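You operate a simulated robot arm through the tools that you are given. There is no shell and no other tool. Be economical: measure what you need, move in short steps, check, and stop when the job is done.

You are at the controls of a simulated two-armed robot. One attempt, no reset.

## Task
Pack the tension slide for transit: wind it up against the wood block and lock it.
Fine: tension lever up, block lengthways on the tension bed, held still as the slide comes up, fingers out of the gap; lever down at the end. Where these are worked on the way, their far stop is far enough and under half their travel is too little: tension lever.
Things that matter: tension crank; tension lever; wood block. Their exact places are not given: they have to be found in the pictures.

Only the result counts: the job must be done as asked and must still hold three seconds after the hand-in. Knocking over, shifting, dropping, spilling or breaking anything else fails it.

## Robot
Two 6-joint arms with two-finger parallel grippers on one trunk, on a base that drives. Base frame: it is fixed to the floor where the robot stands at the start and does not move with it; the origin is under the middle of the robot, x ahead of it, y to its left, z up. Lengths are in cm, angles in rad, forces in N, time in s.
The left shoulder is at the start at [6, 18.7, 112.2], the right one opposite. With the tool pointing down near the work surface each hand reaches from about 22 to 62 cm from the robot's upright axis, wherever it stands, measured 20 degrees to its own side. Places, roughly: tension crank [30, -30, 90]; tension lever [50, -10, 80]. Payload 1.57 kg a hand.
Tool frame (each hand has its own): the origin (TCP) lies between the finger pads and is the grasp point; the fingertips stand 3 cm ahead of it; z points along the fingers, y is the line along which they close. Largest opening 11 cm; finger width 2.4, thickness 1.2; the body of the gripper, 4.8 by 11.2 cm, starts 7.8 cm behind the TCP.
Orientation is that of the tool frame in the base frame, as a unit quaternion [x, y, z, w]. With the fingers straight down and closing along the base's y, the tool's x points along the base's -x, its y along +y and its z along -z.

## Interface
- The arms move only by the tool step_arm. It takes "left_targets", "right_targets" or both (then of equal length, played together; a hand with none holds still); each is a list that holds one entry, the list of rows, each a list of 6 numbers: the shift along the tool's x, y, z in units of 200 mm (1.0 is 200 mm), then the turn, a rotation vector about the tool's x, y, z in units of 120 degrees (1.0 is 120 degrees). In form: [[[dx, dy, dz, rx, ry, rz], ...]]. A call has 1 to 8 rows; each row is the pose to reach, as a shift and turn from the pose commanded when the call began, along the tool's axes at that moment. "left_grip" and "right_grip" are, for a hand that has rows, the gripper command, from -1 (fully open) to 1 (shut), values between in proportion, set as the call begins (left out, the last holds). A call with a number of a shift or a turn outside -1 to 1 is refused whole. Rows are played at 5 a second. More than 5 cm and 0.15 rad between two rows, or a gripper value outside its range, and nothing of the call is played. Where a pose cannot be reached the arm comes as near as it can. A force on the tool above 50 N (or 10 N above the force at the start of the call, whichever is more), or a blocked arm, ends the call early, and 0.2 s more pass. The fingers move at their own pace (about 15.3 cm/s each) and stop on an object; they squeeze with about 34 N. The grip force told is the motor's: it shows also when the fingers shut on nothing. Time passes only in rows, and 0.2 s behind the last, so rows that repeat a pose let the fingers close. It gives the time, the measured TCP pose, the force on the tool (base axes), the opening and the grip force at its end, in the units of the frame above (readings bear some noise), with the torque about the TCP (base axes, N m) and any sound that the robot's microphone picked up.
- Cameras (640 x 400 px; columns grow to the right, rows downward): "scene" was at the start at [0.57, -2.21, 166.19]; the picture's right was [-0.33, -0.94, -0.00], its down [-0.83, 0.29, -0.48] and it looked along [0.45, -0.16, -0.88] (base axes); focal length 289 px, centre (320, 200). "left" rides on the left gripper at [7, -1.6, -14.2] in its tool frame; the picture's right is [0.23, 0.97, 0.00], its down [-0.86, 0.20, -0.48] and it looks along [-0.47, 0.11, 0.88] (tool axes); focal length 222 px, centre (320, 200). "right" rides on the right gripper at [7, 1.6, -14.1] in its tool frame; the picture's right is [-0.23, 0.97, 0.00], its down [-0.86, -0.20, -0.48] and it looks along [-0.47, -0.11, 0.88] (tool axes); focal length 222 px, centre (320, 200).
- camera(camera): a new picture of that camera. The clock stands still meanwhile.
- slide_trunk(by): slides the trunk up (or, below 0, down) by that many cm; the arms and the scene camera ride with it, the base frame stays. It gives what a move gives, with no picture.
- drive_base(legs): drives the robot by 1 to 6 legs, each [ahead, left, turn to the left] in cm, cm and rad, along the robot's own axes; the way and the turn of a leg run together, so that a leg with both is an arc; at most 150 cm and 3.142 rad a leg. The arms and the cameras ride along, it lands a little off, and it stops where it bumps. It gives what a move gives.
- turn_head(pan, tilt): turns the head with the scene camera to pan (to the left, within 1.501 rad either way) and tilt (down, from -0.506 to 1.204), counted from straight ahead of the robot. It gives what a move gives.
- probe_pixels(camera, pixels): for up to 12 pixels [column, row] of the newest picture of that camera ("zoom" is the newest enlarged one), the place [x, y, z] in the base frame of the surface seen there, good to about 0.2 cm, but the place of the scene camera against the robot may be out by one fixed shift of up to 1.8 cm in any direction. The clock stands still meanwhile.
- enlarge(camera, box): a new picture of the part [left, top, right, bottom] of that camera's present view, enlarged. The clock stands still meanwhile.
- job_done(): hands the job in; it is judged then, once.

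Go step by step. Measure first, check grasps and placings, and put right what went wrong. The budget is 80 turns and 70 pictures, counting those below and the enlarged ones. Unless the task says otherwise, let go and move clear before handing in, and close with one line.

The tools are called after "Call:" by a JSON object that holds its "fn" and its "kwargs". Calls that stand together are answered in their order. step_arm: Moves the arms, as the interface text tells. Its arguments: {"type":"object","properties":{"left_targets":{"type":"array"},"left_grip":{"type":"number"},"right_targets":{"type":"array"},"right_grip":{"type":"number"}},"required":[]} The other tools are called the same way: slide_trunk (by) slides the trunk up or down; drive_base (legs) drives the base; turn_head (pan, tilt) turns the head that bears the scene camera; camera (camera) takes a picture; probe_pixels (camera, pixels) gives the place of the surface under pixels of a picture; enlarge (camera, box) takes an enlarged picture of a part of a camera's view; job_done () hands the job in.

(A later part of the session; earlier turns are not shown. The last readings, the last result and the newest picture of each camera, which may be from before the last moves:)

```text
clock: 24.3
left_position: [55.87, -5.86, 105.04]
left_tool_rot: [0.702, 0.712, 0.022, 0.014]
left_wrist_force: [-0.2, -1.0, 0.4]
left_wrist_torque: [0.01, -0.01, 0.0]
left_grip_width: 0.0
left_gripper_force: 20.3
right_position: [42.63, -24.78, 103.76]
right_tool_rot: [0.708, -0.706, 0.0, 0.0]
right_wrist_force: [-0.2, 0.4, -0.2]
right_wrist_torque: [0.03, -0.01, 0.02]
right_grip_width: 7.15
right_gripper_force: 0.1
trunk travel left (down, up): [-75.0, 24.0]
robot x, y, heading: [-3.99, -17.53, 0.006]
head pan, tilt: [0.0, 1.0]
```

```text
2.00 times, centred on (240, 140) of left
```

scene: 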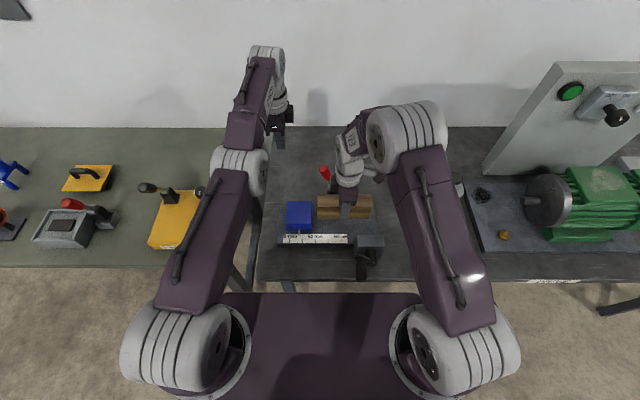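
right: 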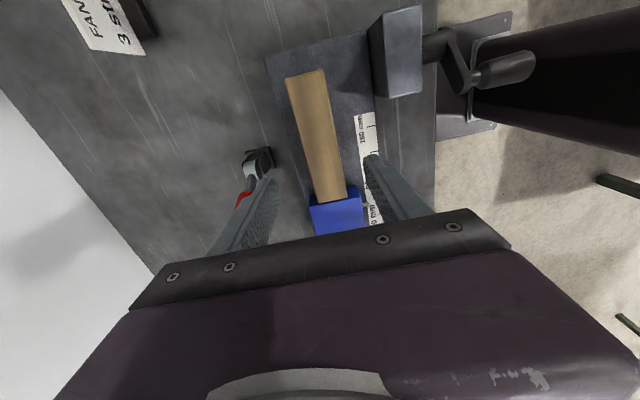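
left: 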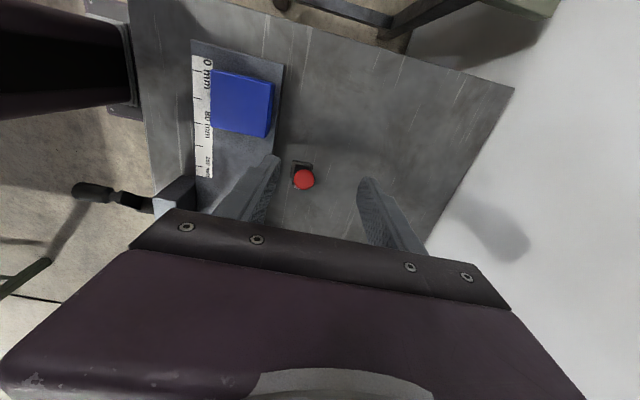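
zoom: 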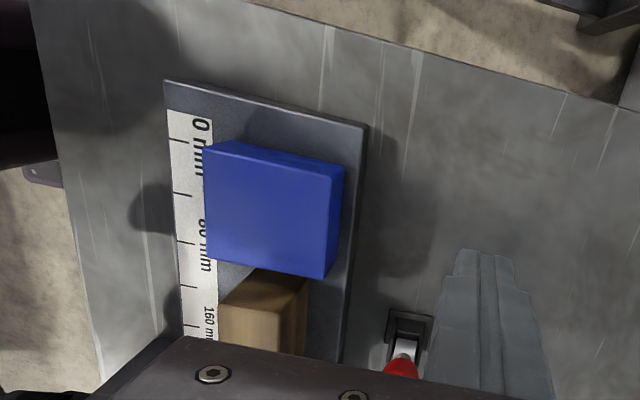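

Block sits lengthways on the bed with about 2 cm gap. Now moving the right hand back over the crank handle, turning it back.

Call:
{"fn": "step_arm", "kwargs": {"right_targets": [[[0, 0.1, -0.05, 0, 0, 0.068], [0.02, 0.2, -0.05, 0, 0, 0.136], [0.04, 0.32, -0.05, 0, 0, 0.204], [0.06, 0.44, -0.05, 0, 0, 0.272], [0.09, 0.56, -0.05, 0, 0, 0.34], [0.12, 0.68, -0.05, 0, 0, 0.409], [0.15, 0.8, -0.05, 0, 0, 0.477], [0.18, 0.9, -0.05, 0, 0, 0.545]]]}}

Call:
{"fn": "step_arm", "kwargs": {"right_targets": [[[0, 0, 0, 0, 0, 0.068], [0, 0, 0, 0, 0, 0.136], [0, 0, 0, 0, 0, 0.205], [0, 0, 0, 0, 0, 0.205]]], "left_targets": [[[-0.1, -0.1, 0, 0, 0, 0], [-0.2, -0.2, 0, 0, 0, 0], [-0.3, -0.3, 0, 0, 0, 0], [-0.4, -0.4, 0, 0, 0, 0]]], "left_grip": -0.4}}

Call:
{"fn": "camera", "kwargs": {"camera": "right"}}

Call:
{"fn": "camera", "kwargs": {"camera": "left"}}

```text
clock: 26.1
left_position: [56.13, -5.87, 104.97]
left_tool_rot: [0.703, 0.711, 0.022, 0.015]
left_wrist_force: [0.6, -0.3, -0.6]
left_wrist_torque: [-0.02, -0.01, 0.0]
left_grip_width: 0.01
left_gripper_force: 21.3
right_position: [24.51, -28.43, 104.63]
right_tool_rot: [-0.213, 0.977, -0.001, 0.001]
right_wrist_force: [0.7, -0.8, -0.2]
right_wrist_torque: [0.03, -0.02, -0.04]
right_grip_width: 7.15
right_gripper_force: 0.1
trunk travel left (down, up): [-75.0, 24.0]
robot x, y, heading: [-3.94, -17.51, -0.001]
head pan, tilt: [0.0, 1.0]
```

```text
clock: 27.1
left_position: [54.7, -12.12, 105.35]
left_tool_rot: [0.703, 0.711, 0.022, 0.014]
left_wrist_force: [-0.1, -0.4, 0.7]
left_wrist_torque: [0.01, 0.01, -0.02]
left_grip_width: 7.7
left_gripper_force: 0.0
left hand out of reach, approached as far as the arm can: row 1, 2, 3, 4
right_position: [24.52, -28.33, 104.56]
right_tool_rot: [-0.001, 1.0, 0.0, -0.001]
right_wrist_force: [0.0, 0.5, 0.0]
right_wrist_torque: [-0.02, 0.01, -0.04]
right_grip_width: 7.15
right_gripper_force: 0.0
trunk travel left (down, up): [-75.0, 24.0]
robot x, y, heading: [-4.11, -17.55, 0.003]
head pan, tilt: [0.0, 1.0]
```

```text
39 pictures are left
```

right: 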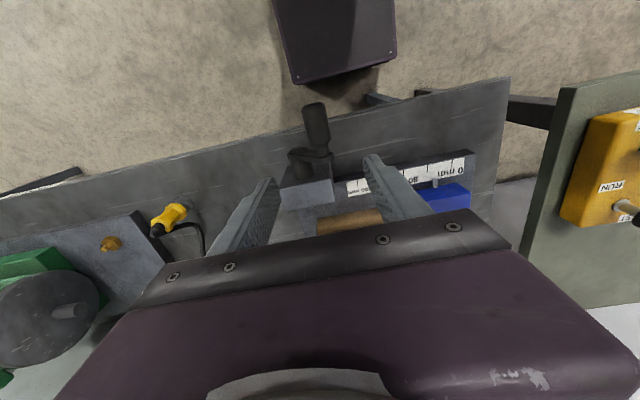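

```text
38 pictures are left
```

left: 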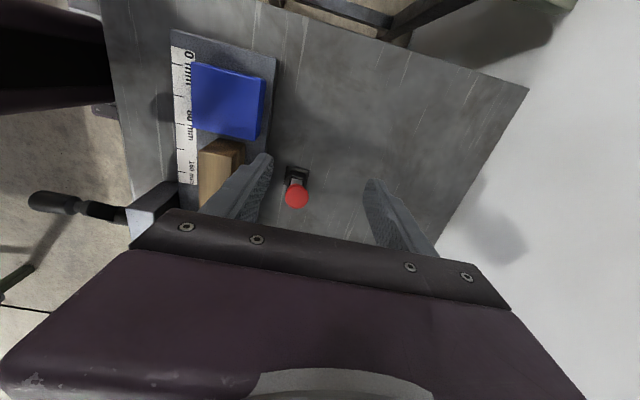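

The left arm seems stuck at a joint limit in a slightly tilted pose (x stays 54.7). I'll level the tool and pull straight back toward the robot; right also slides back to handle x≈22.

Call:
{"fn": "step_arm", "kwargs": {"left_targets": [[[0, -0.05, -0.05, 0.025, -0.005, -0.05], [0, -0.15, -0.1, 0.025, -0.005, -0.1], [0, -0.25, -0.1, 0.025, -0.005, -0.15], [0, -0.35, -0.1, 0.025, -0.005, -0.2]]], "right_targets": [[[0.03, 0, 0, 0, 0, 0], [0.06, 0, 0, 0, 0, 0], [0.1, 0, 0, 0, 0, 0], [0.12, 0, 0, 0, 0, 0]]]}}

Call:
{"fn": "enlarge", "kwargs": {"camera": "right", "box": [240, 80, 400, 220]}}

Call:
{"fn": "probe_pixels", "kwargs": {"camera": "zoom", "pixels": [[300, 120], [320, 180], [330, 230], [290, 250]]}}

```text
clock: 28.1
left_position: [53.08, -12.83, 107.64]
left_tool_rot: [0.598, 0.802, -0.003, 0.0]
left_wrist_force: [-0.5, 0.7, 0.2]
left_wrist_torque: [-0.02, -0.02, 0.02]
left_grip_width: 7.71
left_gripper_force: 0.1
left hand out of reach, approached as far as the arm can: row 2, 3, 4
right_position: [22.21, -28.13, 104.69]
right_tool_rot: [-0.001, 1.0, 0.001, 0.0]
right_wrist_force: [0.4, 0.1, -0.8]
right_wrist_torque: [-0.01, -0.02, 0.02]
right_grip_width: 7.15
right_gripper_force: 0.1
trunk travel left (down, up): [-75.0, 24.0]
robot x, y, heading: [-3.72, -17.39, 0.002]
head pan, tilt: [0.0, 1.0]
```

```text
2.86 times, centred on (320, 150) of right
```

zoom: 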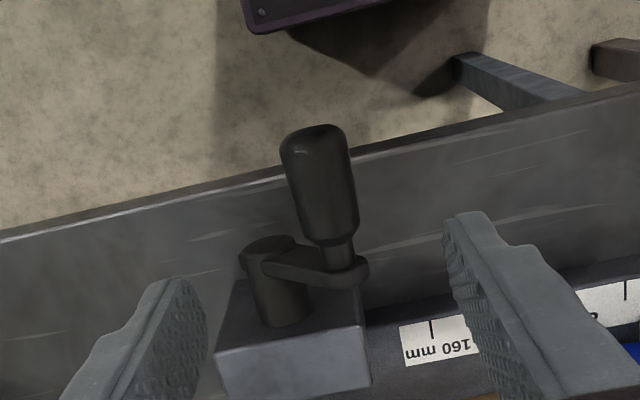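

```text
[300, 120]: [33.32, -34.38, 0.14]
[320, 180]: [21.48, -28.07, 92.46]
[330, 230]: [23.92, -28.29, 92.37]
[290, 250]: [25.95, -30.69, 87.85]
```

Crank handle confirmed at y≈−28.2 (z top 92.4). Left still limited in x; I'll unwind its wrist to neutral and retreat the way it came.

Call:
{"fn": "step_arm", "kwargs": {"left_targets": [[[0, 0, -0.05, 0, 0, -0.068], [0, 0, -0.1, 0, 0, -0.136], [0, 0, -0.15, 0, 0, -0.204], [0, 0, -0.2, 0, 0, -0.272], [0, 0, -0.2, 0, 0, -0.34], [0, 0, -0.2, 0, 0, -0.409], [0, 0, -0.2, 0, 0, -0.477], [0, 0, -0.2, 0, 0, -0.54]]]}}

Call:
{"fn": "camera", "kwargs": {"camera": "scene"}}

```text
clock: 29.9
left_position: [52.44, -12.71, 111.66]
left_tool_rot: [0.073, 0.997, -0.004, -0.002]
left_wrist_force: [-0.7, 0.5, 0.3]
left_wrist_torque: [0.01, 0.01, -0.03]
left_grip_width: 7.69
left_gripper_force: 0.0
left hand out of reach, approached as far as the arm can: row 3, 4, 5, 6, 7, 8
right_position: [22.1, -28.24, 104.73]
right_tool_rot: [-0.003, 1.0, 0.0, -0.001]
right_wrist_force: [-0.3, 0.3, 0.1]
right_wrist_torque: [0.01, -0.02, -0.05]
right_grip_width: 7.14
right_gripper_force: 0.0
trunk travel left (down, up): [-75.0, 24.0]
robot x, y, heading: [-3.79, -17.2, 0.003]
head pan, tilt: [0.0, 1.0]
```

```text
36 pictures are left
```

scene: 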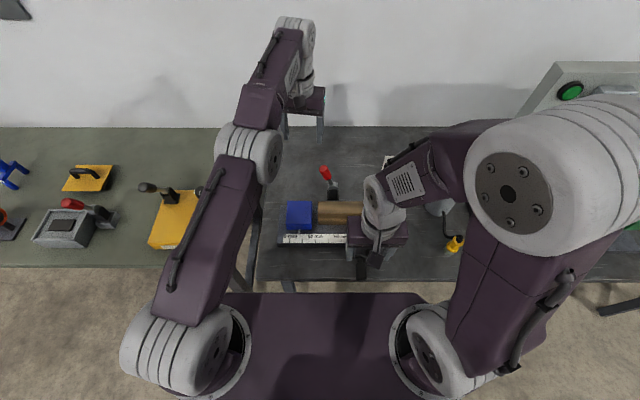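

The left arm looks stretched straight (elbow singular). Trying a firm retreat from neutral orientation, inward and up.

Call:
{"fn": "step_arm", "kwargs": {"left_targets": [[[0.2, 0.0, 0, 0, 0, 0], [0.4, 0.0, 0, 0, 0, 0], [0.6, 0.0, 0, 0, 0, 0], [0.8, 0.0, 0, 0, 0, 0], [0.8, 0, 0, 0, 0, 0]]]}}

```text
clock: 31.1
left_position: [36.34, -10.48, 111.4]
left_tool_rot: [0.074, 0.997, -0.003, -0.002]
left_wrist_force: [-0.4, 0.3, -0.4]
left_wrist_torque: [0.0, 0.0, 0.02]
left_grip_width: 7.69
left_gripper_force: 0.0
right_position: [22.19, -28.16, 104.72]
right_tool_rot: [-0.001, 1.0, 0.0, 0.0]
right_wrist_force: [-0.3, -0.4, -0.7]
right_wrist_torque: [0.02, 0.01, -0.02]
right_grip_width: 7.11
right_gripper_force: 0.1
trunk travel left (down, up): [-75.0, 24.0]
robot x, y, heading: [-4.07, -17.61, 0.003]
head pan, tilt: [0.0, 1.0]
```

Recovered (x 36). Now bringing the left hand over the block's rear half, turning to close along x.

Call:
{"fn": "step_arm", "kwargs": {"left_targets": [[[-0.07, -0.1, 0, 0, 0, 0.068], [-0.14, -0.2, 0, 0, 0, 0.136], [-0.21, -0.32, 0, 0, 0, 0.204], [-0.28, -0.44, 0, 0, 0, 0.272], [-0.34, -0.54, 0, 0, 0, 0.34], [-0.4, -0.64, 0, 0, 0, 0.409], [-0.426, -0.72, 0, 0, 0, 0.477], [-0.426, -0.72, 0, 0, 0, 0.545]]]}}

Call:
{"fn": "step_arm", "kwargs": {"left_targets": [[[0, 0, 0.1, 0, 0, 0.068], [0, 0, 0.2, 0, 0, 0.135], [0, 0, 0.3, 0, 0, 0.135], [0, 0, 0.3, 0, 0, 0.135]]]}}

Call:
{"fn": "camera", "kwargs": {"camera": "left"}}

Call:
{"fn": "camera", "kwargs": {"camera": "scene"}}

```text
clock: 32.9
left_position: [42.86, -25.8, 111.65]
left_tool_rot: [0.602, 0.798, -0.003, 0.0]
left_wrist_force: [0.2, 0.5, 0.0]
left_wrist_torque: [0.0, 0.0, 0.01]
left_grip_width: 7.69
left_gripper_force: 0.0
right_position: [22.14, -28.08, 104.58]
right_tool_rot: [-0.002, 1.0, 0.0, 0.0]
right_wrist_force: [-0.1, 0.6, -0.7]
right_wrist_torque: [-0.01, -0.05, -0.02]
right_grip_width: 7.15
right_gripper_force: 0.0
trunk travel left (down, up): [-75.0, 24.0]
robot x, y, heading: [-4.05, -17.34, 0.004]
head pan, tilt: [0.0, 1.0]
```

```text
clock: 33.9
left_position: [42.58, -25.82, 105.74]
left_tool_rot: [0.708, 0.706, -0.003, 0.001]
left_wrist_force: [0.1, 0.8, 0.1]
left_wrist_torque: [0.0, 0.0, 0.03]
left_grip_width: 7.69
left_gripper_force: 0.2
right_position: [22.3, -28.17, 104.66]
right_tool_rot: [-0.001, 1.0, 0.0, 0.0]
right_wrist_force: [0.0, -0.5, 0.8]
right_wrist_torque: [-0.02, 0.0, -0.02]
right_grip_width: 7.16
right_gripper_force: 0.1
trunk travel left (down, up): [-75.0, 24.0]
robot x, y, heading: [-3.75, -17.76, 0.003]
head pan, tilt: [0.0, 1.0]
```

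```text
35 pictures are left
```

left: 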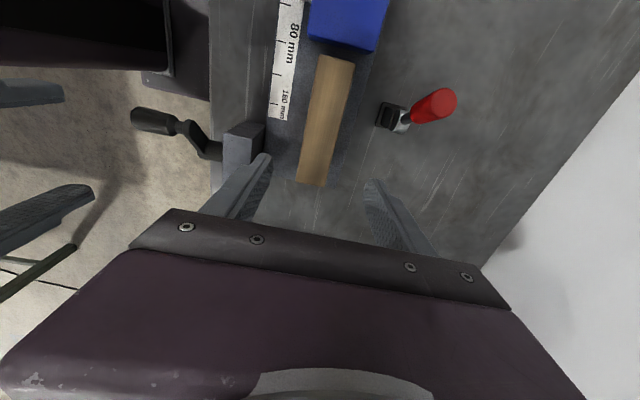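

```text
34 pictures are left
```

scene: 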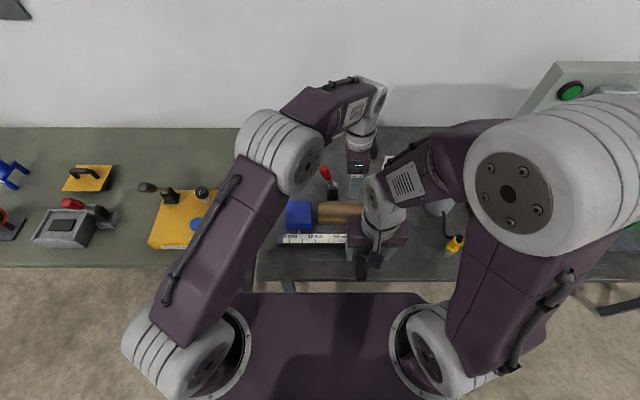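

Probing the block's position under the left hand before descending.

Call:
{"fn": "probe_pixels", "kwargs": {"camera": "left", "pixels": [[322, 60], [350, 66], [301, 178], [318, 182], [312, 130], [338, 130], [312, 30], [372, 45]]}}

Call:
{"fn": "probe_pixels", "kwargs": {"camera": "right", "pixels": [[315, 120], [318, 135], [300, 158]]}}

```text
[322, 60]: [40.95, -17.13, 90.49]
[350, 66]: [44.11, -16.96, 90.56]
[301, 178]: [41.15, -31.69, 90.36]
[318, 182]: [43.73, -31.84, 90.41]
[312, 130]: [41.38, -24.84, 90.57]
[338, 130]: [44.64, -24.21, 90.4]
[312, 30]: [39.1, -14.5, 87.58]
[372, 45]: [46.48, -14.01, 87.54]
```

```text
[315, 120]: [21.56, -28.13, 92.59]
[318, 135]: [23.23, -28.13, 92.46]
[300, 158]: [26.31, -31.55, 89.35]
```

Block x 40.7–44.7, y −32…−16.9. Lowering the left hand onto it and gripping; also measuring the crank hub.

Call:
{"fn": "step_arm", "kwargs": {"left_targets": [[[0, 0, 0.2, 0, 0, 0], [0, 0, 0.4, 0, 0, 0], [0, 0, 0.6, 0, 0, 0], [0, 0, 0.78, 0, 0, 0], [0, 0.005, 0.9, 0, 0, 0], [0, 0.005, 0.9, 0, 0, 0]]]}}

Call:
{"fn": "step_arm", "kwargs": {"left_targets": [[[0, 0, 0, 0, 0, 0], [0, 0, 0, 0, 0, 0], [0, 0, 0, 0, 0, 0]]], "left_grip": 1}}

Call:
{"fn": "enlarge", "kwargs": {"camera": "right", "box": [280, 100, 360, 190]}}

Call:
{"fn": "probe_pixels", "kwargs": {"camera": "zoom", "pixels": [[205, 230], [180, 255], [215, 290], [240, 280], [260, 240], [300, 255], [360, 265], [375, 240], [330, 235], [200, 300], [280, 160], [250, 100]]}}

```text
clock: 35.3
left_position: [42.82, -25.78, 87.92]
left_tool_rot: [0.708, 0.706, -0.004, 0.0]
left_wrist_force: [-0.3, 0.6, -0.4]
left_wrist_torque: [0.02, 0.04, 0.0]
left_grip_width: 7.72
left_gripper_force: 0.1
right_position: [22.2, -28.15, 104.63]
right_tool_rot: [-0.001, 1.0, 0.001, 0.0]
right_wrist_force: [-0.8, -0.3, -0.2]
right_wrist_torque: [0.03, 0.01, 0.04]
right_grip_width: 7.16
right_gripper_force: 0.0
trunk travel left (down, up): [-75.0, 24.0]
robot x, y, heading: [-3.92, -17.37, -0.0]
head pan, tilt: [0.0, 1.0]
```

```text
clock: 36.1
left_position: [42.79, -25.81, 87.83]
left_tool_rot: [0.707, 0.707, -0.003, 0.001]
left_wrist_force: [0.8, -0.8, -0.5]
left_wrist_torque: [-0.01, -0.03, 0.02]
left_grip_width: 4.4
left_gripper_force: 34.2
right_position: [22.18, -28.2, 104.63]
right_tool_rot: [-0.002, 1.0, 0.0, -0.001]
right_wrist_force: [0.2, -0.5, 0.2]
right_wrist_torque: [0.03, 0.03, 0.01]
right_grip_width: 7.16
right_gripper_force: 0.0
trunk travel left (down, up): [-75.0, 24.0]
robot x, y, heading: [-3.58, -17.5, 0.007]
head pan, tilt: [0.0, 1.0]
```

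```text
4.44 times, centred on (320, 145) of right
```

zoom: 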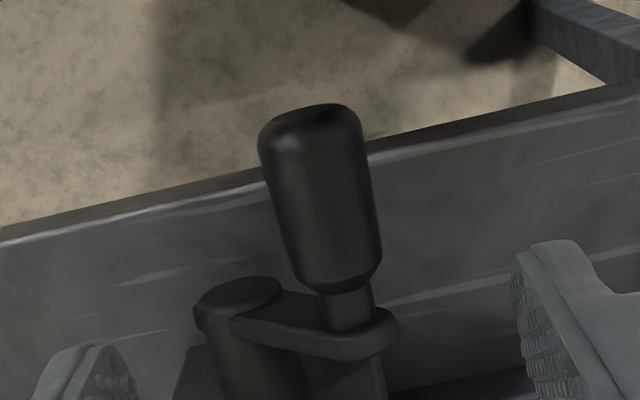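

```text
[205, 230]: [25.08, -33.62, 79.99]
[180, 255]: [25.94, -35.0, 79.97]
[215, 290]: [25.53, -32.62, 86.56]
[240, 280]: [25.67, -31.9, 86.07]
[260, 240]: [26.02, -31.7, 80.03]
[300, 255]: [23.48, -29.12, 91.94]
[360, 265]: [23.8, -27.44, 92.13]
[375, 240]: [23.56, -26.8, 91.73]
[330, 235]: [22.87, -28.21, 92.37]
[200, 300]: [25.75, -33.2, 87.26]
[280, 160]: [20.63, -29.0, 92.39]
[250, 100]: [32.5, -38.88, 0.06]
```

Block gripped. Pinning down the hub centre on the end cap.

Call:
{"fn": "probe_pixels", "kwargs": {"camera": "zoom", "pixels": [[238, 292], [265, 280], [278, 287], [215, 310], [240, 305], [260, 297], [205, 297], [250, 320], [300, 325], [385, 330], [350, 350], [240, 350]]}}

```text
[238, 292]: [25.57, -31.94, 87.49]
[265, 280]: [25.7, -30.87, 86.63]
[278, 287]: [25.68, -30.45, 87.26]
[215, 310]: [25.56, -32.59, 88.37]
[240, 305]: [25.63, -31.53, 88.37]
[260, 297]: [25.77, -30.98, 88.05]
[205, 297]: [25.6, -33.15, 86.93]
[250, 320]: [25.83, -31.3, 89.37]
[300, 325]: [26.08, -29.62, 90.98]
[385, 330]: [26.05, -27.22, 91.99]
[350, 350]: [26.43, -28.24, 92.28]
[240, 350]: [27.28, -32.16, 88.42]
```

Crank axis ≈ (y −31.8, z 86.8), handle centre (−28.15, 91.05): radius 5.6 at 50°. Checking the table edge for clearance at the bottom of the stroke.

Call:
{"fn": "probe_pixels", "kwargs": {"camera": "zoom", "pixels": [[100, 222], [100, 212], [200, 195], [200, 186], [450, 140], [310, 115], [320, 275], [345, 112]]}}

```text
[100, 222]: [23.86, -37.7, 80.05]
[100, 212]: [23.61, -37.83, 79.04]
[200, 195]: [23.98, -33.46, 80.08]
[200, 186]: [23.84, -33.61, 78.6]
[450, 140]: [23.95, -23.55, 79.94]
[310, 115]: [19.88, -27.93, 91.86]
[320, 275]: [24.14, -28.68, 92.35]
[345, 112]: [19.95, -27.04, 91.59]
```

Table edge is at x 23.8, so gripping at x≈21.5 clears it. Lowering the right hand onto the crank handle and closing.

Call:
{"fn": "step_arm", "kwargs": {"right_targets": [[[0.035, 0, 0.2, 0, 0, 0], [0.035, 0, 0.4, 0, 0, 0], [0.035, 0.002, 0.55, 0, 0, 0], [0.035, 0.002, 0.61, 0, 0, 0]]]}}

Call:
{"fn": "step_arm", "kwargs": {"right_targets": [[[0, 0, 0, 0, 0, 0], [0, 0, 0, 0, 0, 0], [0, 0, 0, 0, 0, 0]]], "right_grip": 1}}

Call:
{"fn": "camera", "kwargs": {"camera": "right"}}

Call:
{"fn": "camera", "kwargs": {"camera": "left"}}

```text
clock: 37.1
left_position: [42.81, -25.86, 87.9]
left_tool_rot: [0.709, 0.706, -0.004, 0.001]
left_wrist_force: [-0.7, 0.9, 0.0]
left_wrist_torque: [0.05, -0.04, -0.03]
left_grip_width: 4.39
left_gripper_force: 33.7
right_position: [21.77, -27.97, 92.42]
right_tool_rot: [-0.002, 1.0, -0.001, -0.001]
right_wrist_force: [0.5, -0.1, 0.0]
right_wrist_torque: [-0.01, -0.01, 0.03]
right_grip_width: 7.16
right_gripper_force: 0.0
right hand out of reach, approached as far as the arm can: row 1, 2, 3
trunk travel left (down, up): [-75.0, 24.0]
robot x, y, heading: [-3.81, -17.29, -0.0]
head pan, tilt: [0.0, 1.0]
```

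```text
clock: 37.9
left_position: [42.79, -25.87, 87.88]
left_tool_rot: [0.708, 0.706, -0.003, 0.001]
left_wrist_force: [-0.9, 1.7, 2.1]
left_wrist_torque: [-0.18, -0.06, 0.01]
left_grip_width: 4.37
left_gripper_force: 34.7
right_position: [21.77, -28.12, 92.3]
right_tool_rot: [-0.002, 1.0, -0.001, -0.001]
right_wrist_force: [-2.0, -1.6, -14.9]
right_wrist_torque: [0.29, -0.04, -0.15]
right_grip_width: 2.84
right_gripper_force: 38.9
trunk travel left (down, up): [-75.0, 24.0]
robot x, y, heading: [-3.87, -17.7, 0.002]
head pan, tilt: [0.0, 1.0]
```

```text
32 pictures are left
```

right: 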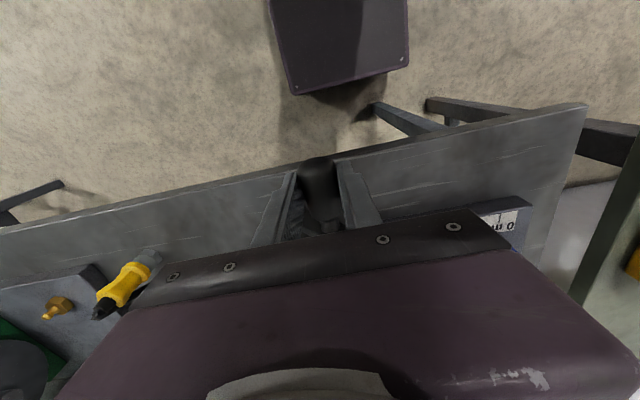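

```text
31 pictures are left
```

left: 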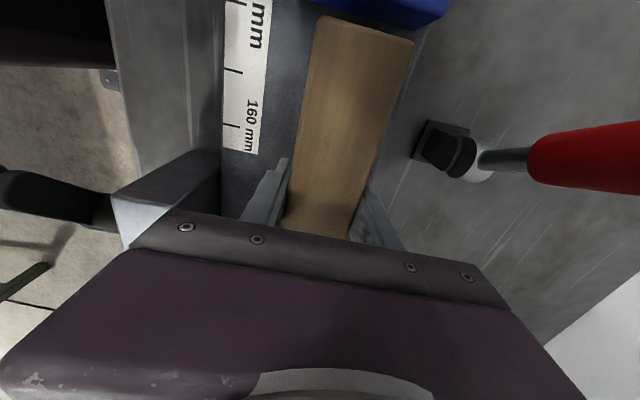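

Handle gripped (2.84). Trying clockwise (top toward −y) by 80° and checking how the carriage reacts.

Call:
{"fn": "step_arm", "kwargs": {"right_targets": [[[0, -0.04, -0.028, 0, 0, 0], [0, -0.084, -0.049, 0, 0, 0], [0, -0.131, -0.062, 0, 0, 0], [0, -0.18, -0.066, 0, 0, 0], [0, -0.229, -0.062, 0, 0, 0], [0, -0.276, -0.049, 0, 0, 0], [0, -0.32, -0.028, 0, 0, 0], [0, -0.36, 0, 0, 0, 0]]]}}

Call:
{"fn": "camera", "kwargs": {"camera": "left"}}

Call:
{"fn": "enlarge", "kwargs": {"camera": "scene", "box": [260, 140, 420, 280]}}

```text
clock: 39.7
left_position: [42.63, -25.76, 87.94]
left_tool_rot: [0.708, 0.706, -0.004, 0.001]
left_wrist_force: [-0.3, -0.8, -1.5]
left_wrist_torque: [-0.06, -0.02, 0.02]
left_grip_width: 4.36
left_gripper_force: 34.2
right_position: [23.39, -35.17, 92.09]
right_tool_rot: [-0.001, 1.0, -0.001, 0.0]
right_wrist_force: [-8.7, 5.5, 4.0]
right_wrist_torque: [0.39, 0.8, -0.34]
right_grip_width: 2.87
right_gripper_force: 38.7
right hand out of reach, approached as far as the arm can: row 1, 2, 3, 4, 5, 6, 7, 8
trunk travel left (down, up): [-75.0, 24.0]
robot x, y, heading: [-3.81, -17.68, 0.002]
head pan, tilt: [0.0, 1.0]
```

```text
30 pictures are left
```

left: 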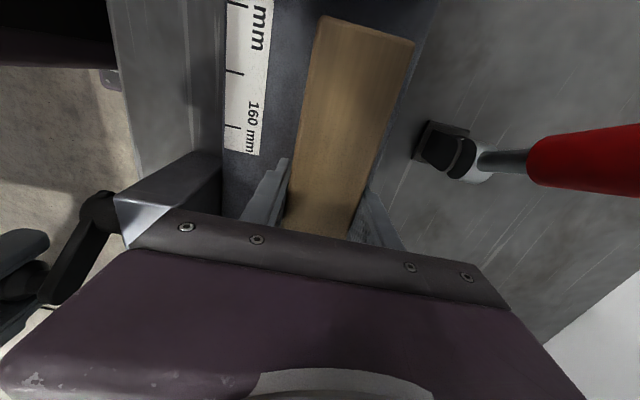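

```text
2.86 times, centred on (340, 210) of scene
```

zoom: 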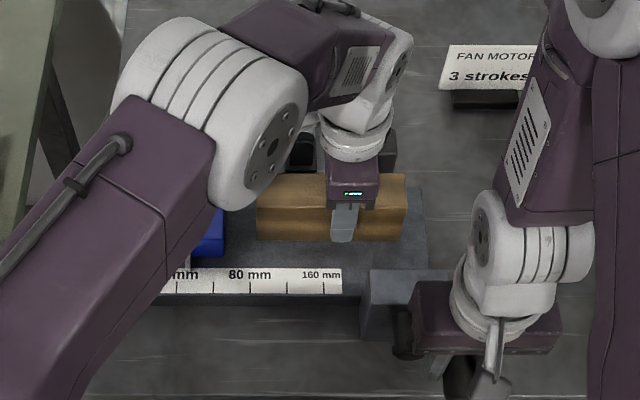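

The carriage receded (blue edge left the left view), so winding "up" is counter-clockwise. The right arm is also at its inner reach limit, so I'll release both, rise, and back the base 8 cm.

Call:
{"fn": "step_arm", "kwargs": {"left_targets": [[[0, 0, 0, 0, 0, 0], [0, 0, 0, 0, 0, 0], [0, 0, -0.15, 0, 0, 0], [0, 0, -0.35, 0, 0, 0], [0, 0, -0.5, 0, 0, 0]]], "right_targets": [[[0, 0, 0, 0, 0, 0], [0, 0, 0, 0, 0, 0], [0, 0, -0.15, 0, 0, 0], [0, 0, -0.35, 0, 0, 0], [0, 0, -0.5, 0, 0, 0]]], "left_grip": -0.4, "right_grip": -0.3}}

Call:
{"fn": "drive_base", "kwargs": {"legs": [[-8, 0, 0]]}}

Call:
{"fn": "step_arm", "kwargs": {"left_targets": [[[0, 0.12, 0, 0, 0, 0], [0, 0.25, 0, 0, 0, 0], [0, 0.38, 0, 0, 0, 0], [0, 0.4, 0, 0, 0, 0]]], "right_targets": [[[0, 0, 0, 0, 0, 0], [-0.1, 0, 0, 0, 0, 0], [-0.2, 0, 0, 0, 0, 0], [-0.3, 0, 0, 0, 0, 0]]]}}

Call:
{"fn": "camera", "kwargs": {"camera": "left"}}

Call:
{"fn": "camera", "kwargs": {"camera": "right"}}

```text
clock: 40.9
left_position: [42.7, -25.87, 98.0]
left_tool_rot: [0.708, 0.707, -0.003, 0.001]
left_wrist_force: [-0.2, 0.5, -0.1]
left_wrist_torque: [0.0, -0.04, 0.0]
left_grip_width: 7.7
left_gripper_force: 0.0
right_position: [23.52, -35.08, 102.16]
right_tool_rot: [-0.002, 1.0, 0.0, -0.001]
right_wrist_force: [0.1, -0.2, 0.9]
right_wrist_torque: [0.0, 0.05, 0.0]
right_grip_width: 7.17
right_gripper_force: 0.0
right hand out of reach, approached as far as the arm can: row 3, 4, 5
trunk travel left (down, up): [-75.0, 24.0]
robot x, y, heading: [-4.05, -17.83, 0.005]
head pan, tilt: [0.0, 1.0]
```

```text
clock: 42.0
left_position: [35.04, -25.94, 97.89]
left_tool_rot: [0.707, 0.707, -0.004, 0.0]
left_wrist_force: [0.4, 0.6, 0.9]
left_wrist_torque: [-0.01, 0.01, 0.01]
left_grip_width: 7.72
left_gripper_force: 0.1
right_position: [15.88, -35.24, 101.94]
right_tool_rot: [-0.003, 1.0, 0.0, -0.002]
right_wrist_force: [0.9, 0.5, 0.7]
right_wrist_torque: [0.0, 0.01, 0.01]
right_grip_width: 7.13
right_gripper_force: 0.0
trunk travel left (down, up): [-75.0, 24.0]
robot x, y, heading: [-11.74, -17.53, 0.002]
head pan, tilt: [0.0, 1.0]
```

```text
clock: 43.0
left_position: [41.32, -25.11, 97.98]
left_tool_rot: [0.707, 0.707, -0.004, 0.0]
left_wrist_force: [1.1, -0.6, 0.6]
left_wrist_torque: [-0.02, 0.01, -0.02]
left_grip_width: 7.69
left_gripper_force: 0.1
left hand out of reach, approached as far as the arm can: row 3, 4
right_position: [22.08, -35.2, 102.01]
right_tool_rot: [-0.004, 1.0, 0.0, -0.002]
right_wrist_force: [0.0, 0.0, -0.1]
right_wrist_torque: [0.0, 0.01, 0.0]
right_grip_width: 7.17
right_gripper_force: 0.1
trunk travel left (down, up): [-75.0, 24.0]
robot x, y, heading: [-11.31, -17.1, 0.005]
head pan, tilt: [0.0, 1.0]
```

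```text
28 pictures are left
```

left: 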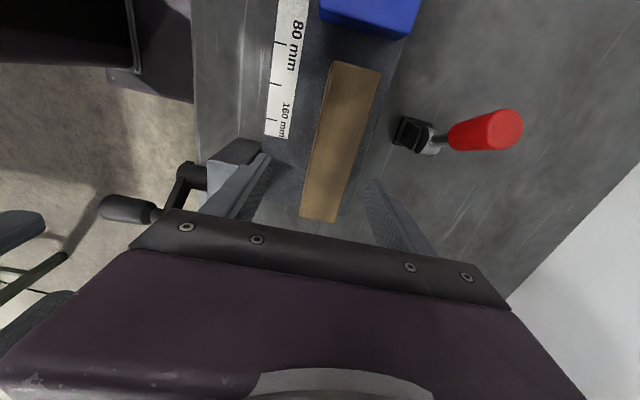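

```text
27 pictures are left
```

right: 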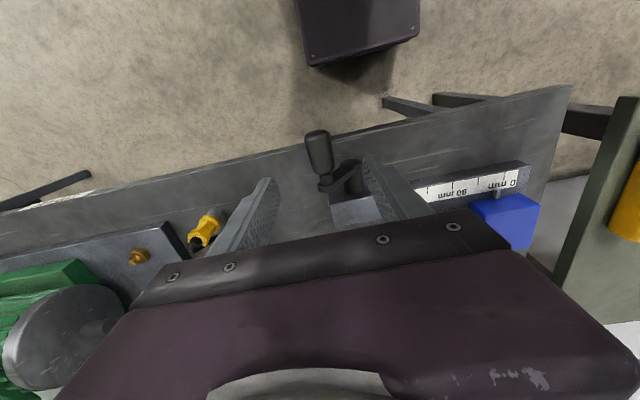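

Left reach is now a bit short across the body; shifting the base 7 cm right and 2 cm forward so both fit.

Call:
{"fn": "drive_base", "kwargs": {"legs": [[2, -7, 0]]}}

Call:
{"fn": "step_arm", "kwargs": {"left_targets": [[[0.1, 0, 0, 0, 0, 0], [0.2, 0, 0, 0, 0, 0], [0.32, 0, 0, 0, 0, 0], [0.32, 0, 0, 0, 0, 0]]], "right_targets": [[[0.03, 0.1, 0, 0, 0, 0], [0.06, 0.2, 0, 0, 0, 0], [0.1, 0.3, 0, 0, 0, 0], [0.11, 0.36, 0, 0, 0, 0]]]}}

Call:
{"fn": "camera", "kwargs": {"camera": "left"}}

Call:
{"fn": "camera", "kwargs": {"camera": "right"}}

Call:
{"fn": "probe_pixels", "kwargs": {"camera": "left", "pixels": [[330, 100], [350, 100], [355, 20]]}}

```text
clock: 44.0
left_position: [43.3, -31.57, 97.95]
left_tool_rot: [0.706, 0.709, -0.004, 0.001]
left_wrist_force: [-1.2, -0.1, -0.4]
left_wrist_torque: [-0.01, -0.01, -0.01]
left_grip_width: 7.73
left_gripper_force: 0.2
right_position: [23.93, -41.78, 101.97]
right_tool_rot: [-0.005, 1.0, -0.001, -0.001]
right_wrist_force: [-0.3, -0.4, 0.3]
right_wrist_torque: [-0.02, -0.02, -0.02]
right_grip_width: 7.13
right_gripper_force: 0.0
trunk travel left (down, up): [-75.0, 24.0]
robot x, y, heading: [-9.85, -24.02, 0.01]
head pan, tilt: [0.0, 1.0]
```

```text
clock: 45.0
left_position: [43.44, -25.15, 98.09]
left_tool_rot: [0.706, 0.708, -0.004, 0.002]
left_wrist_force: [0.7, 0.1, -0.3]
left_wrist_torque: [-0.02, 0.01, 0.0]
left_grip_width: 7.68
left_gripper_force: 0.0
right_position: [21.7, -34.7, 101.93]
right_tool_rot: [-0.005, 1.0, -0.001, -0.001]
right_wrist_force: [-0.4, 0.6, -0.5]
right_wrist_torque: [-0.01, 0.0, 0.03]
right_grip_width: 7.15
right_gripper_force: 0.1
trunk travel left (down, up): [-75.0, 24.0]
robot x, y, heading: [-9.74, -24.1, 0.011]
head pan, tilt: [0.0, 1.0]
```

```text
26 pictures are left
```

left: 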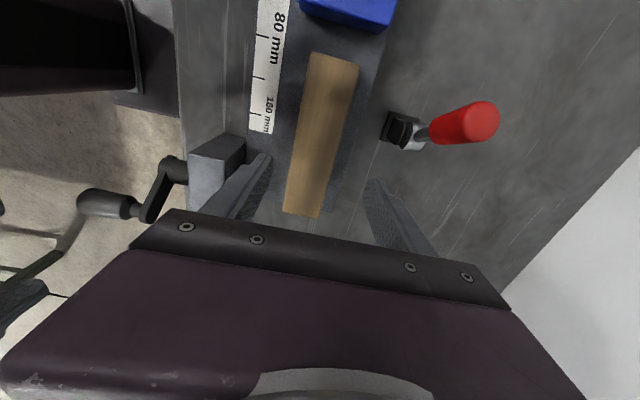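

```text
25 pictures are left
```

right: 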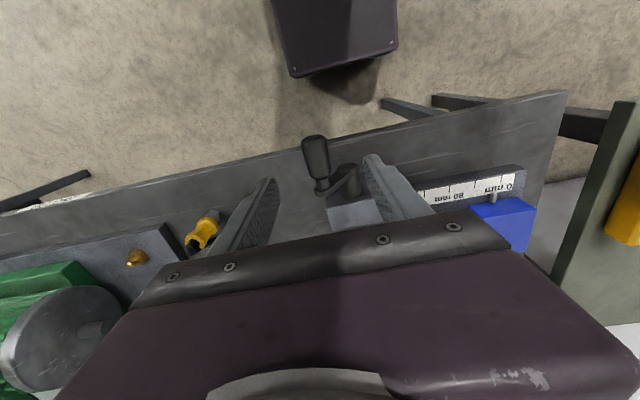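

```text
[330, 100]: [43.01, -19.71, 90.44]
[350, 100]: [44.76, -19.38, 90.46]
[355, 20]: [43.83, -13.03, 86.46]
```

Both reachable now. The carriage face is near y −13, gap ≈ 4 cm. Probing the handle, and re-gripping the block with the left.

Call:
{"fn": "probe_pixels", "kwargs": {"camera": "right", "pixels": [[312, 145], [316, 160], [318, 170], [305, 155], [328, 155], [345, 175]]}}

Call:
{"fn": "step_arm", "kwargs": {"left_targets": [[[-0.02, -0.035, 0.12, 0, 0, 0], [-0.04, -0.035, 0.25, 0, 0, 0], [-0.04, -0.035, 0.4, 0, 0, 0], [-0.04, -0.035, 0.51, 0, 0, 0]]]}}

Call:
{"fn": "step_arm", "kwargs": {"left_targets": [[[0, 0, 0, 0, 0, 0], [0, 0, 0, 0, 0, 0], [0, 0, 0, 0, 0, 0]]], "left_grip": 1}}

```text
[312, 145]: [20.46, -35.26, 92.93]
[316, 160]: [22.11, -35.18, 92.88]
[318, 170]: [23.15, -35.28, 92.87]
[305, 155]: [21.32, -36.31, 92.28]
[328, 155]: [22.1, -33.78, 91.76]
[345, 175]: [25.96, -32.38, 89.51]
```

```text
clock: 46.0
left_position: [42.73, -26.26, 87.79]
left_tool_rot: [0.706, 0.708, -0.003, 0.0]
left_wrist_force: [-0.1, 0.1, 0.6]
left_wrist_torque: [0.03, 0.01, 0.0]
left_grip_width: 7.7
left_gripper_force: 0.0
right_position: [21.81, -34.7, 101.81]
right_tool_rot: [-0.004, 1.0, 0.001, -0.002]
right_wrist_force: [-0.1, 0.1, 0.1]
right_wrist_torque: [0.01, -0.03, -0.01]
right_grip_width: 7.17
right_gripper_force: 0.0
trunk travel left (down, up): [-75.0, 24.0]
robot x, y, heading: [-10.12, -24.73, 0.008]
head pan, tilt: [0.0, 1.0]
```

```text
clock: 46.8
left_position: [42.69, -26.31, 87.74]
left_tool_rot: [0.705, 0.709, -0.003, 0.0]
left_wrist_force: [-2.0, -0.3, -0.6]
left_wrist_torque: [-0.18, -0.02, -0.02]
left_grip_width: 4.38
left_gripper_force: 34.3
right_position: [21.69, -34.77, 101.77]
right_tool_rot: [-0.005, 1.0, 0.0, -0.002]
right_wrist_force: [0.3, -0.2, 0.6]
right_wrist_torque: [-0.01, 0.01, 0.0]
right_grip_width: 7.15
right_gripper_force: 0.1
trunk travel left (down, up): [-75.0, 24.0]
robot x, y, heading: [-9.82, -24.34, 0.006]
head pan, tilt: [0.0, 1.0]
```

Handle centre is now (−35.2, 91.5); axis refined to (−31.95, 86.8), r≈5.7. Gripping it with the right hand.

Call:
{"fn": "step_arm", "kwargs": {"right_targets": [[[0.01, -0.022, 0.2, 0, 0, 0], [0.01, -0.022, 0.4, 0, 0, 0], [0.01, -0.022, 0.455, 0, 0, 0]]]}}

Call:
{"fn": "step_arm", "kwargs": {"right_targets": [[[0, 0, 0, 0, 0, 0], [0, 0, 0, 0, 0, 0], [0, 0, 0, 0, 0, 0]]], "right_grip": 1}}

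```text
clock: 47.6
left_position: [42.73, -26.32, 87.7]
left_tool_rot: [0.706, 0.708, -0.003, 0.001]
left_wrist_force: [0.4, 0.2, -0.4]
left_wrist_torque: [0.0, -0.03, -0.02]
left_grip_width: 4.38
left_gripper_force: 33.9
right_position: [21.62, -35.38, 93.05]
right_tool_rot: [-0.004, 1.0, -0.001, -0.002]
right_wrist_force: [0.1, 0.9, 0.8]
right_wrist_torque: [-0.03, 0.02, 0.04]
right_grip_width: 7.11
right_gripper_force: 0.1
trunk travel left (down, up): [-75.0, 24.0]
robot x, y, heading: [-9.82, -24.44, 0.008]
head pan, tilt: [0.0, 1.0]
```

```text
clock: 48.4
left_position: [42.66, -26.14, 87.82]
left_tool_rot: [0.706, 0.709, -0.003, 0.001]
left_wrist_force: [-1.8, -0.9, 4.3]
left_wrist_torque: [0.26, -0.05, 0.05]
left_grip_width: 4.4
left_gripper_force: 33.4
right_position: [21.54, -35.26, 93.05]
right_tool_rot: [-0.004, 1.0, 0.0, -0.002]
right_wrist_force: [0.7, 4.2, -17.1]
right_wrist_torque: [-0.24, -0.41, -0.19]
right_grip_width: 2.83
right_gripper_force: 38.9
trunk travel left (down, up): [-75.0, 24.0]
robot x, y, heading: [-9.85, -24.78, 0.009]
head pan, tilt: [0.0, 1.0]
```

Gripped. Cranking counter-clockwise 120°.

Call:
{"fn": "step_arm", "kwargs": {"right_targets": [[[0, 0.065, -0.034, 0, 0, 0], [0, 0.138, -0.05, 0, 0, 0], [0, 0.212, -0.046, 0, 0, 0], [0, 0.283, -0.024, 0, 0, 0], [0, 0.346, 0.016, 0, 0, 0], [0, 0.396, 0.071, 0, 0, 0], [0, 0.43, 0.137, 0, 0, 0], [0, 0.446, 0.21, 0, 0, 0]]]}}

Call:
{"fn": "camera", "kwargs": {"camera": "left"}}

```text
clock: 50.2
left_position: [42.63, -26.38, 87.75]
left_tool_rot: [0.706, 0.708, -0.004, 0.001]
left_wrist_force: [-0.7, 0.1, 0.1]
left_wrist_torque: [-0.24, -0.03, -0.03]
left_grip_width: 4.37
left_gripper_force: 34.3
right_position: [21.32, -26.52, 88.61]
right_tool_rot: [-0.004, 1.0, 0.001, -0.001]
right_wrist_force: [5.7, -6.7, 8.2]
right_wrist_torque: [-0.47, 0.34, -0.27]
right_grip_width: 2.86
right_gripper_force: 39.1
trunk travel left (down, up): [-75.0, 24.0]
robot x, y, heading: [-9.93, -24.02, 0.006]
head pan, tilt: [0.0, 1.0]
```

```text
24 pictures are left
```

left: 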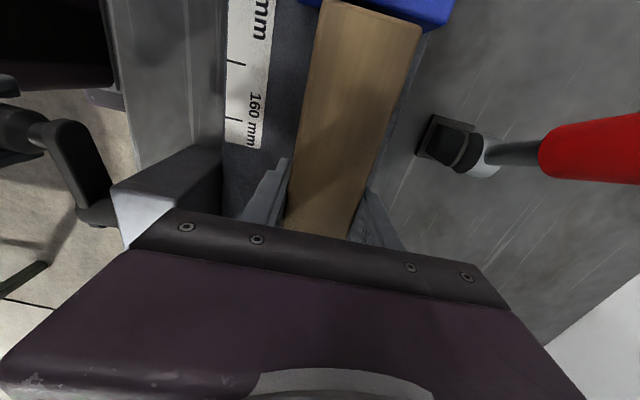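

Carriage (blue at (430,15)) is now back near the block end. Measuring the remaining gap.

Call:
{"fn": "probe_pixels", "kwargs": {"camera": "left", "pixels": [[430, 15], [438, 26], [435, 20], [418, 22], [340, 3], [315, 3], [445, 8]]}}

Call:
{"fn": "enlarge", "kwargs": {"camera": "scene", "box": [260, 140, 420, 280]}}

```text
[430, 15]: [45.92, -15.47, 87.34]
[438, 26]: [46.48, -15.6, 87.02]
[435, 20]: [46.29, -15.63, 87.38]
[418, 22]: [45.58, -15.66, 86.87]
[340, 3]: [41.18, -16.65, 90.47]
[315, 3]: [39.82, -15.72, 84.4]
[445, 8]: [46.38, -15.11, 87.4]
```

```text
2.86 times, centred on (340, 210) of scene
```

zoom: 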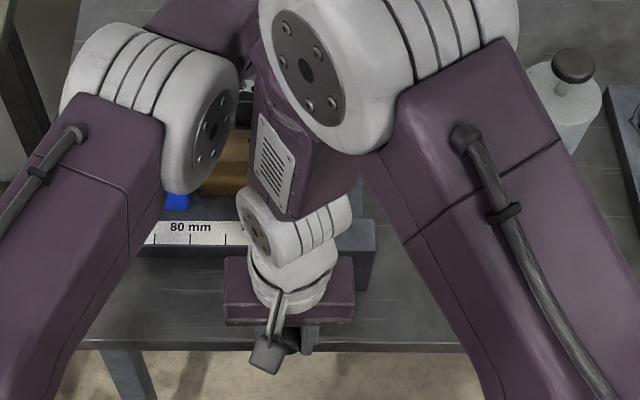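

Face at y −15.65, block end at −16.95: 1.3 cm remaining, roughly 60°. Cranking another 45° slowly.

Call:
{"fn": "step_arm", "kwargs": {"right_targets": [[[0, 0, 0.037, 0, 0, 0], [0, -0.0035, 0.0745, 0, 0, 0], [0, -0.013, 0.111, 0, 0, 0], [0, -0.026, 0.146, 0, 0, 0], [0, -0.044, 0.178, 0, 0, 0], [0, -0.066, 0.208, 0, 0, 0]]]}}

Call:
{"fn": "enlarge", "kwargs": {"camera": "left", "box": [270, 0, 470, 120]}}

Call:
{"fn": "probe_pixels", "kwargs": {"camera": "zoom", "pixels": [[500, 60], [520, 85], [540, 70], [470, 60], [400, 20], [200, 20], [130, 20], [110, 40]]}}

```text
clock: 51.6
left_position: [42.6, -26.23, 87.84]
left_tool_rot: [0.705, 0.709, -0.005, 0.004]
left_wrist_force: [0.3, -0.2, 0.4]
left_wrist_torque: [-0.03, 0.02, 0.01]
left_grip_width: 4.37
left_gripper_force: 34.0
right_position: [21.38, -26.77, 84.88]
right_tool_rot: [-0.009, 1.0, 0.0, 0.001]
right_wrist_force: [-11.5, 23.7, -10.3]
right_wrist_torque: [0.08, 0.01, -0.24]
right_grip_width: 2.87
right_gripper_force: 38.3
trunk travel left (down, up): [-75.0, 24.0]
robot x, y, heading: [-9.47, -24.26, 0.012]
head pan, tilt: [0.0, 1.0]
stopped in row 6 (right hand): the force on the tool passed its limit (the readings are from after the stop); the commanded pose is now the measured one
```

```text
3.20 times, centred on (370, 60) of left
```

zoom: 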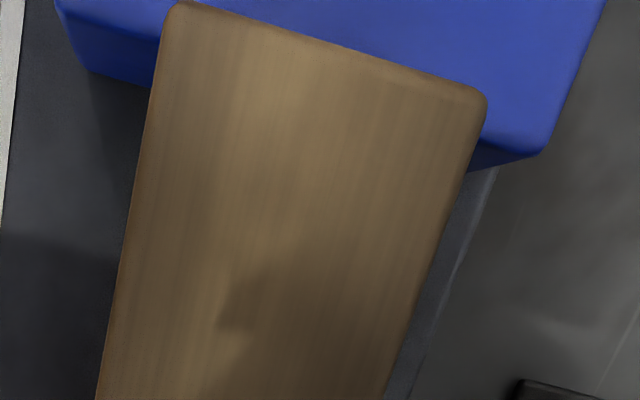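

```text
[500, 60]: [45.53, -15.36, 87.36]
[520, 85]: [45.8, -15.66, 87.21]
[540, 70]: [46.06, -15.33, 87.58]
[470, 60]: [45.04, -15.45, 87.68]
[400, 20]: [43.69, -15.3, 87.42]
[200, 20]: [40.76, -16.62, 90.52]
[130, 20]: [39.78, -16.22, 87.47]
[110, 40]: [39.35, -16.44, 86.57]
```

It stopped on force with φ≈−35°, and the left wrist reads ~0 so the block isn't being pushed yet. Looking at the crank grip and gap closely.

Call:
{"fn": "enlarge", "kwargs": {"camera": "right", "box": [240, 120, 400, 240]}}

Call:
{"fn": "enlarge", "kwargs": {"camera": "left", "box": [270, 0, 450, 60]}}

Call:
{"fn": "probe_pixels", "kwargs": {"camera": "zoom", "pixels": [[50, 70], [80, 80], [110, 84], [540, 160], [560, 155], [520, 150], [180, 20], [400, 70], [480, 95]]}}

```text
3.33 times, centred on (320, 180) of right
```

zoom: 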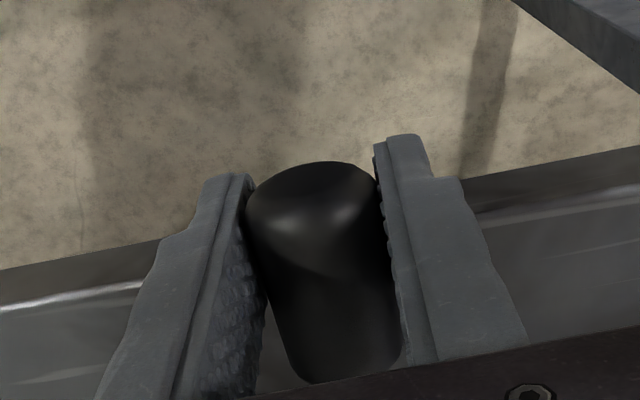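

```text
3.56 times, centred on (360, 30) of left
```

zoom: 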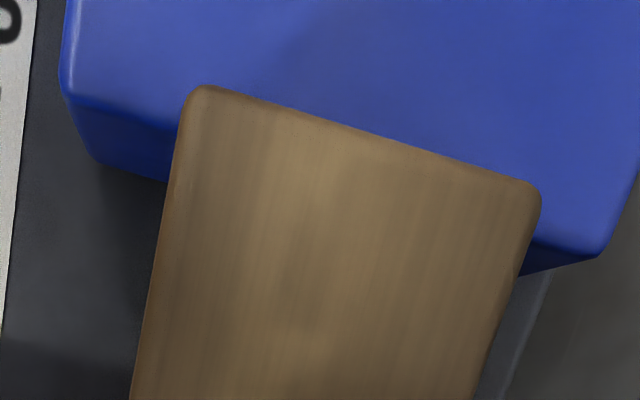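

```text
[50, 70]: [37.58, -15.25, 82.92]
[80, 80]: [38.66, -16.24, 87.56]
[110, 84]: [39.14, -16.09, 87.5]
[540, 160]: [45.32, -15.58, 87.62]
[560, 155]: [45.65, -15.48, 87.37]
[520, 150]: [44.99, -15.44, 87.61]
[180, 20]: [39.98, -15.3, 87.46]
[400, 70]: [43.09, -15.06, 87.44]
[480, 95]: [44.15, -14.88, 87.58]
```

Call:
{"fn": "probe_pixels", "kwargs": {"camera": "zoom", "pixels": [[110, 105], [110, 120], [130, 165], [200, 92], [300, 125], [400, 155], [500, 182], [580, 245], [595, 255]]}}

Call:
{"fn": "probe_pixels", "kwargs": {"camera": "right", "pixels": [[318, 172], [322, 190], [325, 205], [330, 225], [315, 182], [335, 182]]}}

```text
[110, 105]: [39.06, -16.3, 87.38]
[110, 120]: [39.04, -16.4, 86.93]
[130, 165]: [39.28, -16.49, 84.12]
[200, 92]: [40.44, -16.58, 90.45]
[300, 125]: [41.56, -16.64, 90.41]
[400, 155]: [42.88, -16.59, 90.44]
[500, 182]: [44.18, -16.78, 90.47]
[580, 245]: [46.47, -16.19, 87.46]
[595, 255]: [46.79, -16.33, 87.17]
```

```text
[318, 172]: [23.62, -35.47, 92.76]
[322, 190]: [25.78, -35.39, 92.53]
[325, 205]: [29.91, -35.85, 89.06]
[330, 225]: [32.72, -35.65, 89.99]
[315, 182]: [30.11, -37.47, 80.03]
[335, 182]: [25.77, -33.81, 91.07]
```

Gap is only ~0.2 cm; the stopping force was radial (hand slightly off the crank circle). Adding another ~10° in small tangent steps.

Call:
{"fn": "step_arm", "kwargs": {"right_targets": [[[0, 0, 0, 0, 0, 0], [0, -0.008, 0.014, 0, 0, 0], [0, -0.017, 0.028, 0, 0, 0], [0, -0.0275, 0.0425, 0, 0, 0], [0, -0.0275, 0.0425, 0, 0, 0]]]}}

Call:
{"fn": "enlarge", "kwargs": {"camera": "left", "box": [270, 0, 450, 60]}}

Call:
{"fn": "probe_pixels", "kwargs": {"camera": "zoom", "pixels": [[110, 105], [110, 125], [130, 165], [200, 92], [300, 125], [400, 155], [580, 245], [595, 255]]}}

```text
clock: 52.6
left_position: [42.48, -26.45, 87.87]
left_tool_rot: [0.705, 0.709, -0.006, 0.006]
left_wrist_force: [-0.1, 0.6, -0.7]
left_wrist_torque: [-0.05, -0.02, -0.03]
left_grip_width: 4.36
left_gripper_force: 33.7
right_position: [21.48, -27.13, 84.3]
right_tool_rot: [-0.01, 1.0, 0.0, 0.003]
right_wrist_force: [-11.0, 22.2, -9.4]
right_wrist_torque: [-0.12, -0.13, -0.2]
right_grip_width: 2.89
right_gripper_force: 38.6
trunk travel left (down, up): [-75.0, 24.0]
robot x, y, heading: [-9.56, -24.3, 0.006]
head pan, tilt: [0.0, 1.0]
stopped in row 5 (right hand): the force on the tool passed its limit (the readings are from after the stop); the commanded pose is now the measured one
```

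```text
3.56 times, centred on (360, 30) of left
```

zoom: 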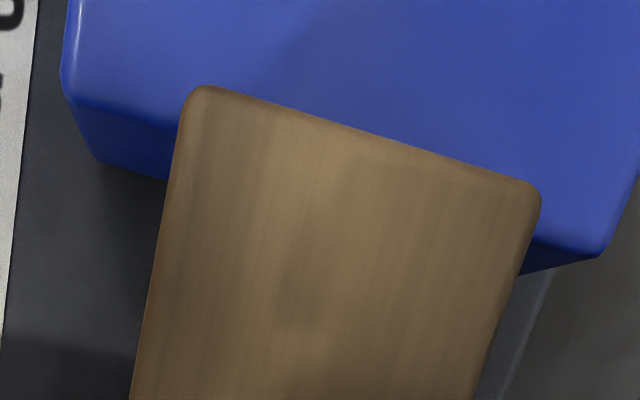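

```text
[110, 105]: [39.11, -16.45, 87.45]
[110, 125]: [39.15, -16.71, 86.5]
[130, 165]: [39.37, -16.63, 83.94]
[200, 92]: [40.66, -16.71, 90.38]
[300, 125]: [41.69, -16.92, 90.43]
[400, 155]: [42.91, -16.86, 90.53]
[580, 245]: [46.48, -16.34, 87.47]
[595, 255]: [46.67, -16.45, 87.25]
```

Relative picture between block and carriage is unchanged while the scale shifted slightly – they may be touching already. One more small nudge, watching the left wrist force.

Call:
{"fn": "step_arm", "kwargs": {"right_targets": [[[0, -0.003, 0.01, 0, 0, 0], [0, -0.008, 0.02, 0, 0, 0], [0, -0.014, 0.03, 0, 0, 0], [0, -0.014, 0.03, 0, 0, 0]]]}}

Call:
{"fn": "enlarge", "kwargs": {"camera": "left", "box": [270, 0, 450, 60]}}

```text
clock: 53.6
left_position: [42.54, -26.46, 87.95]
left_tool_rot: [0.706, 0.708, -0.006, 0.007]
left_wrist_force: [-1.1, -3.3, 0.3]
left_wrist_torque: [0.01, 0.0, 0.03]
left_grip_width: 4.37
left_gripper_force: 34.0
right_position: [21.41, -27.5, 83.58]
right_tool_rot: [-0.009, 1.0, 0.0, 0.004]
right_wrist_force: [-7.3, 22.8, -5.4]
right_wrist_torque: [-0.43, -0.29, -0.4]
right_grip_width: 2.88
right_gripper_force: 38.8
trunk travel left (down, up): [-75.0, 24.0]
robot x, y, heading: [-10.13, -24.57, 0.011]
head pan, tilt: [0.0, 1.0]
```

```text
3.56 times, centred on (360, 30) of left
```

zoom: 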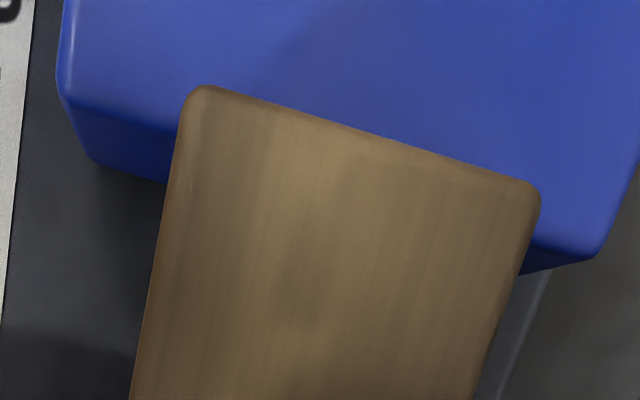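

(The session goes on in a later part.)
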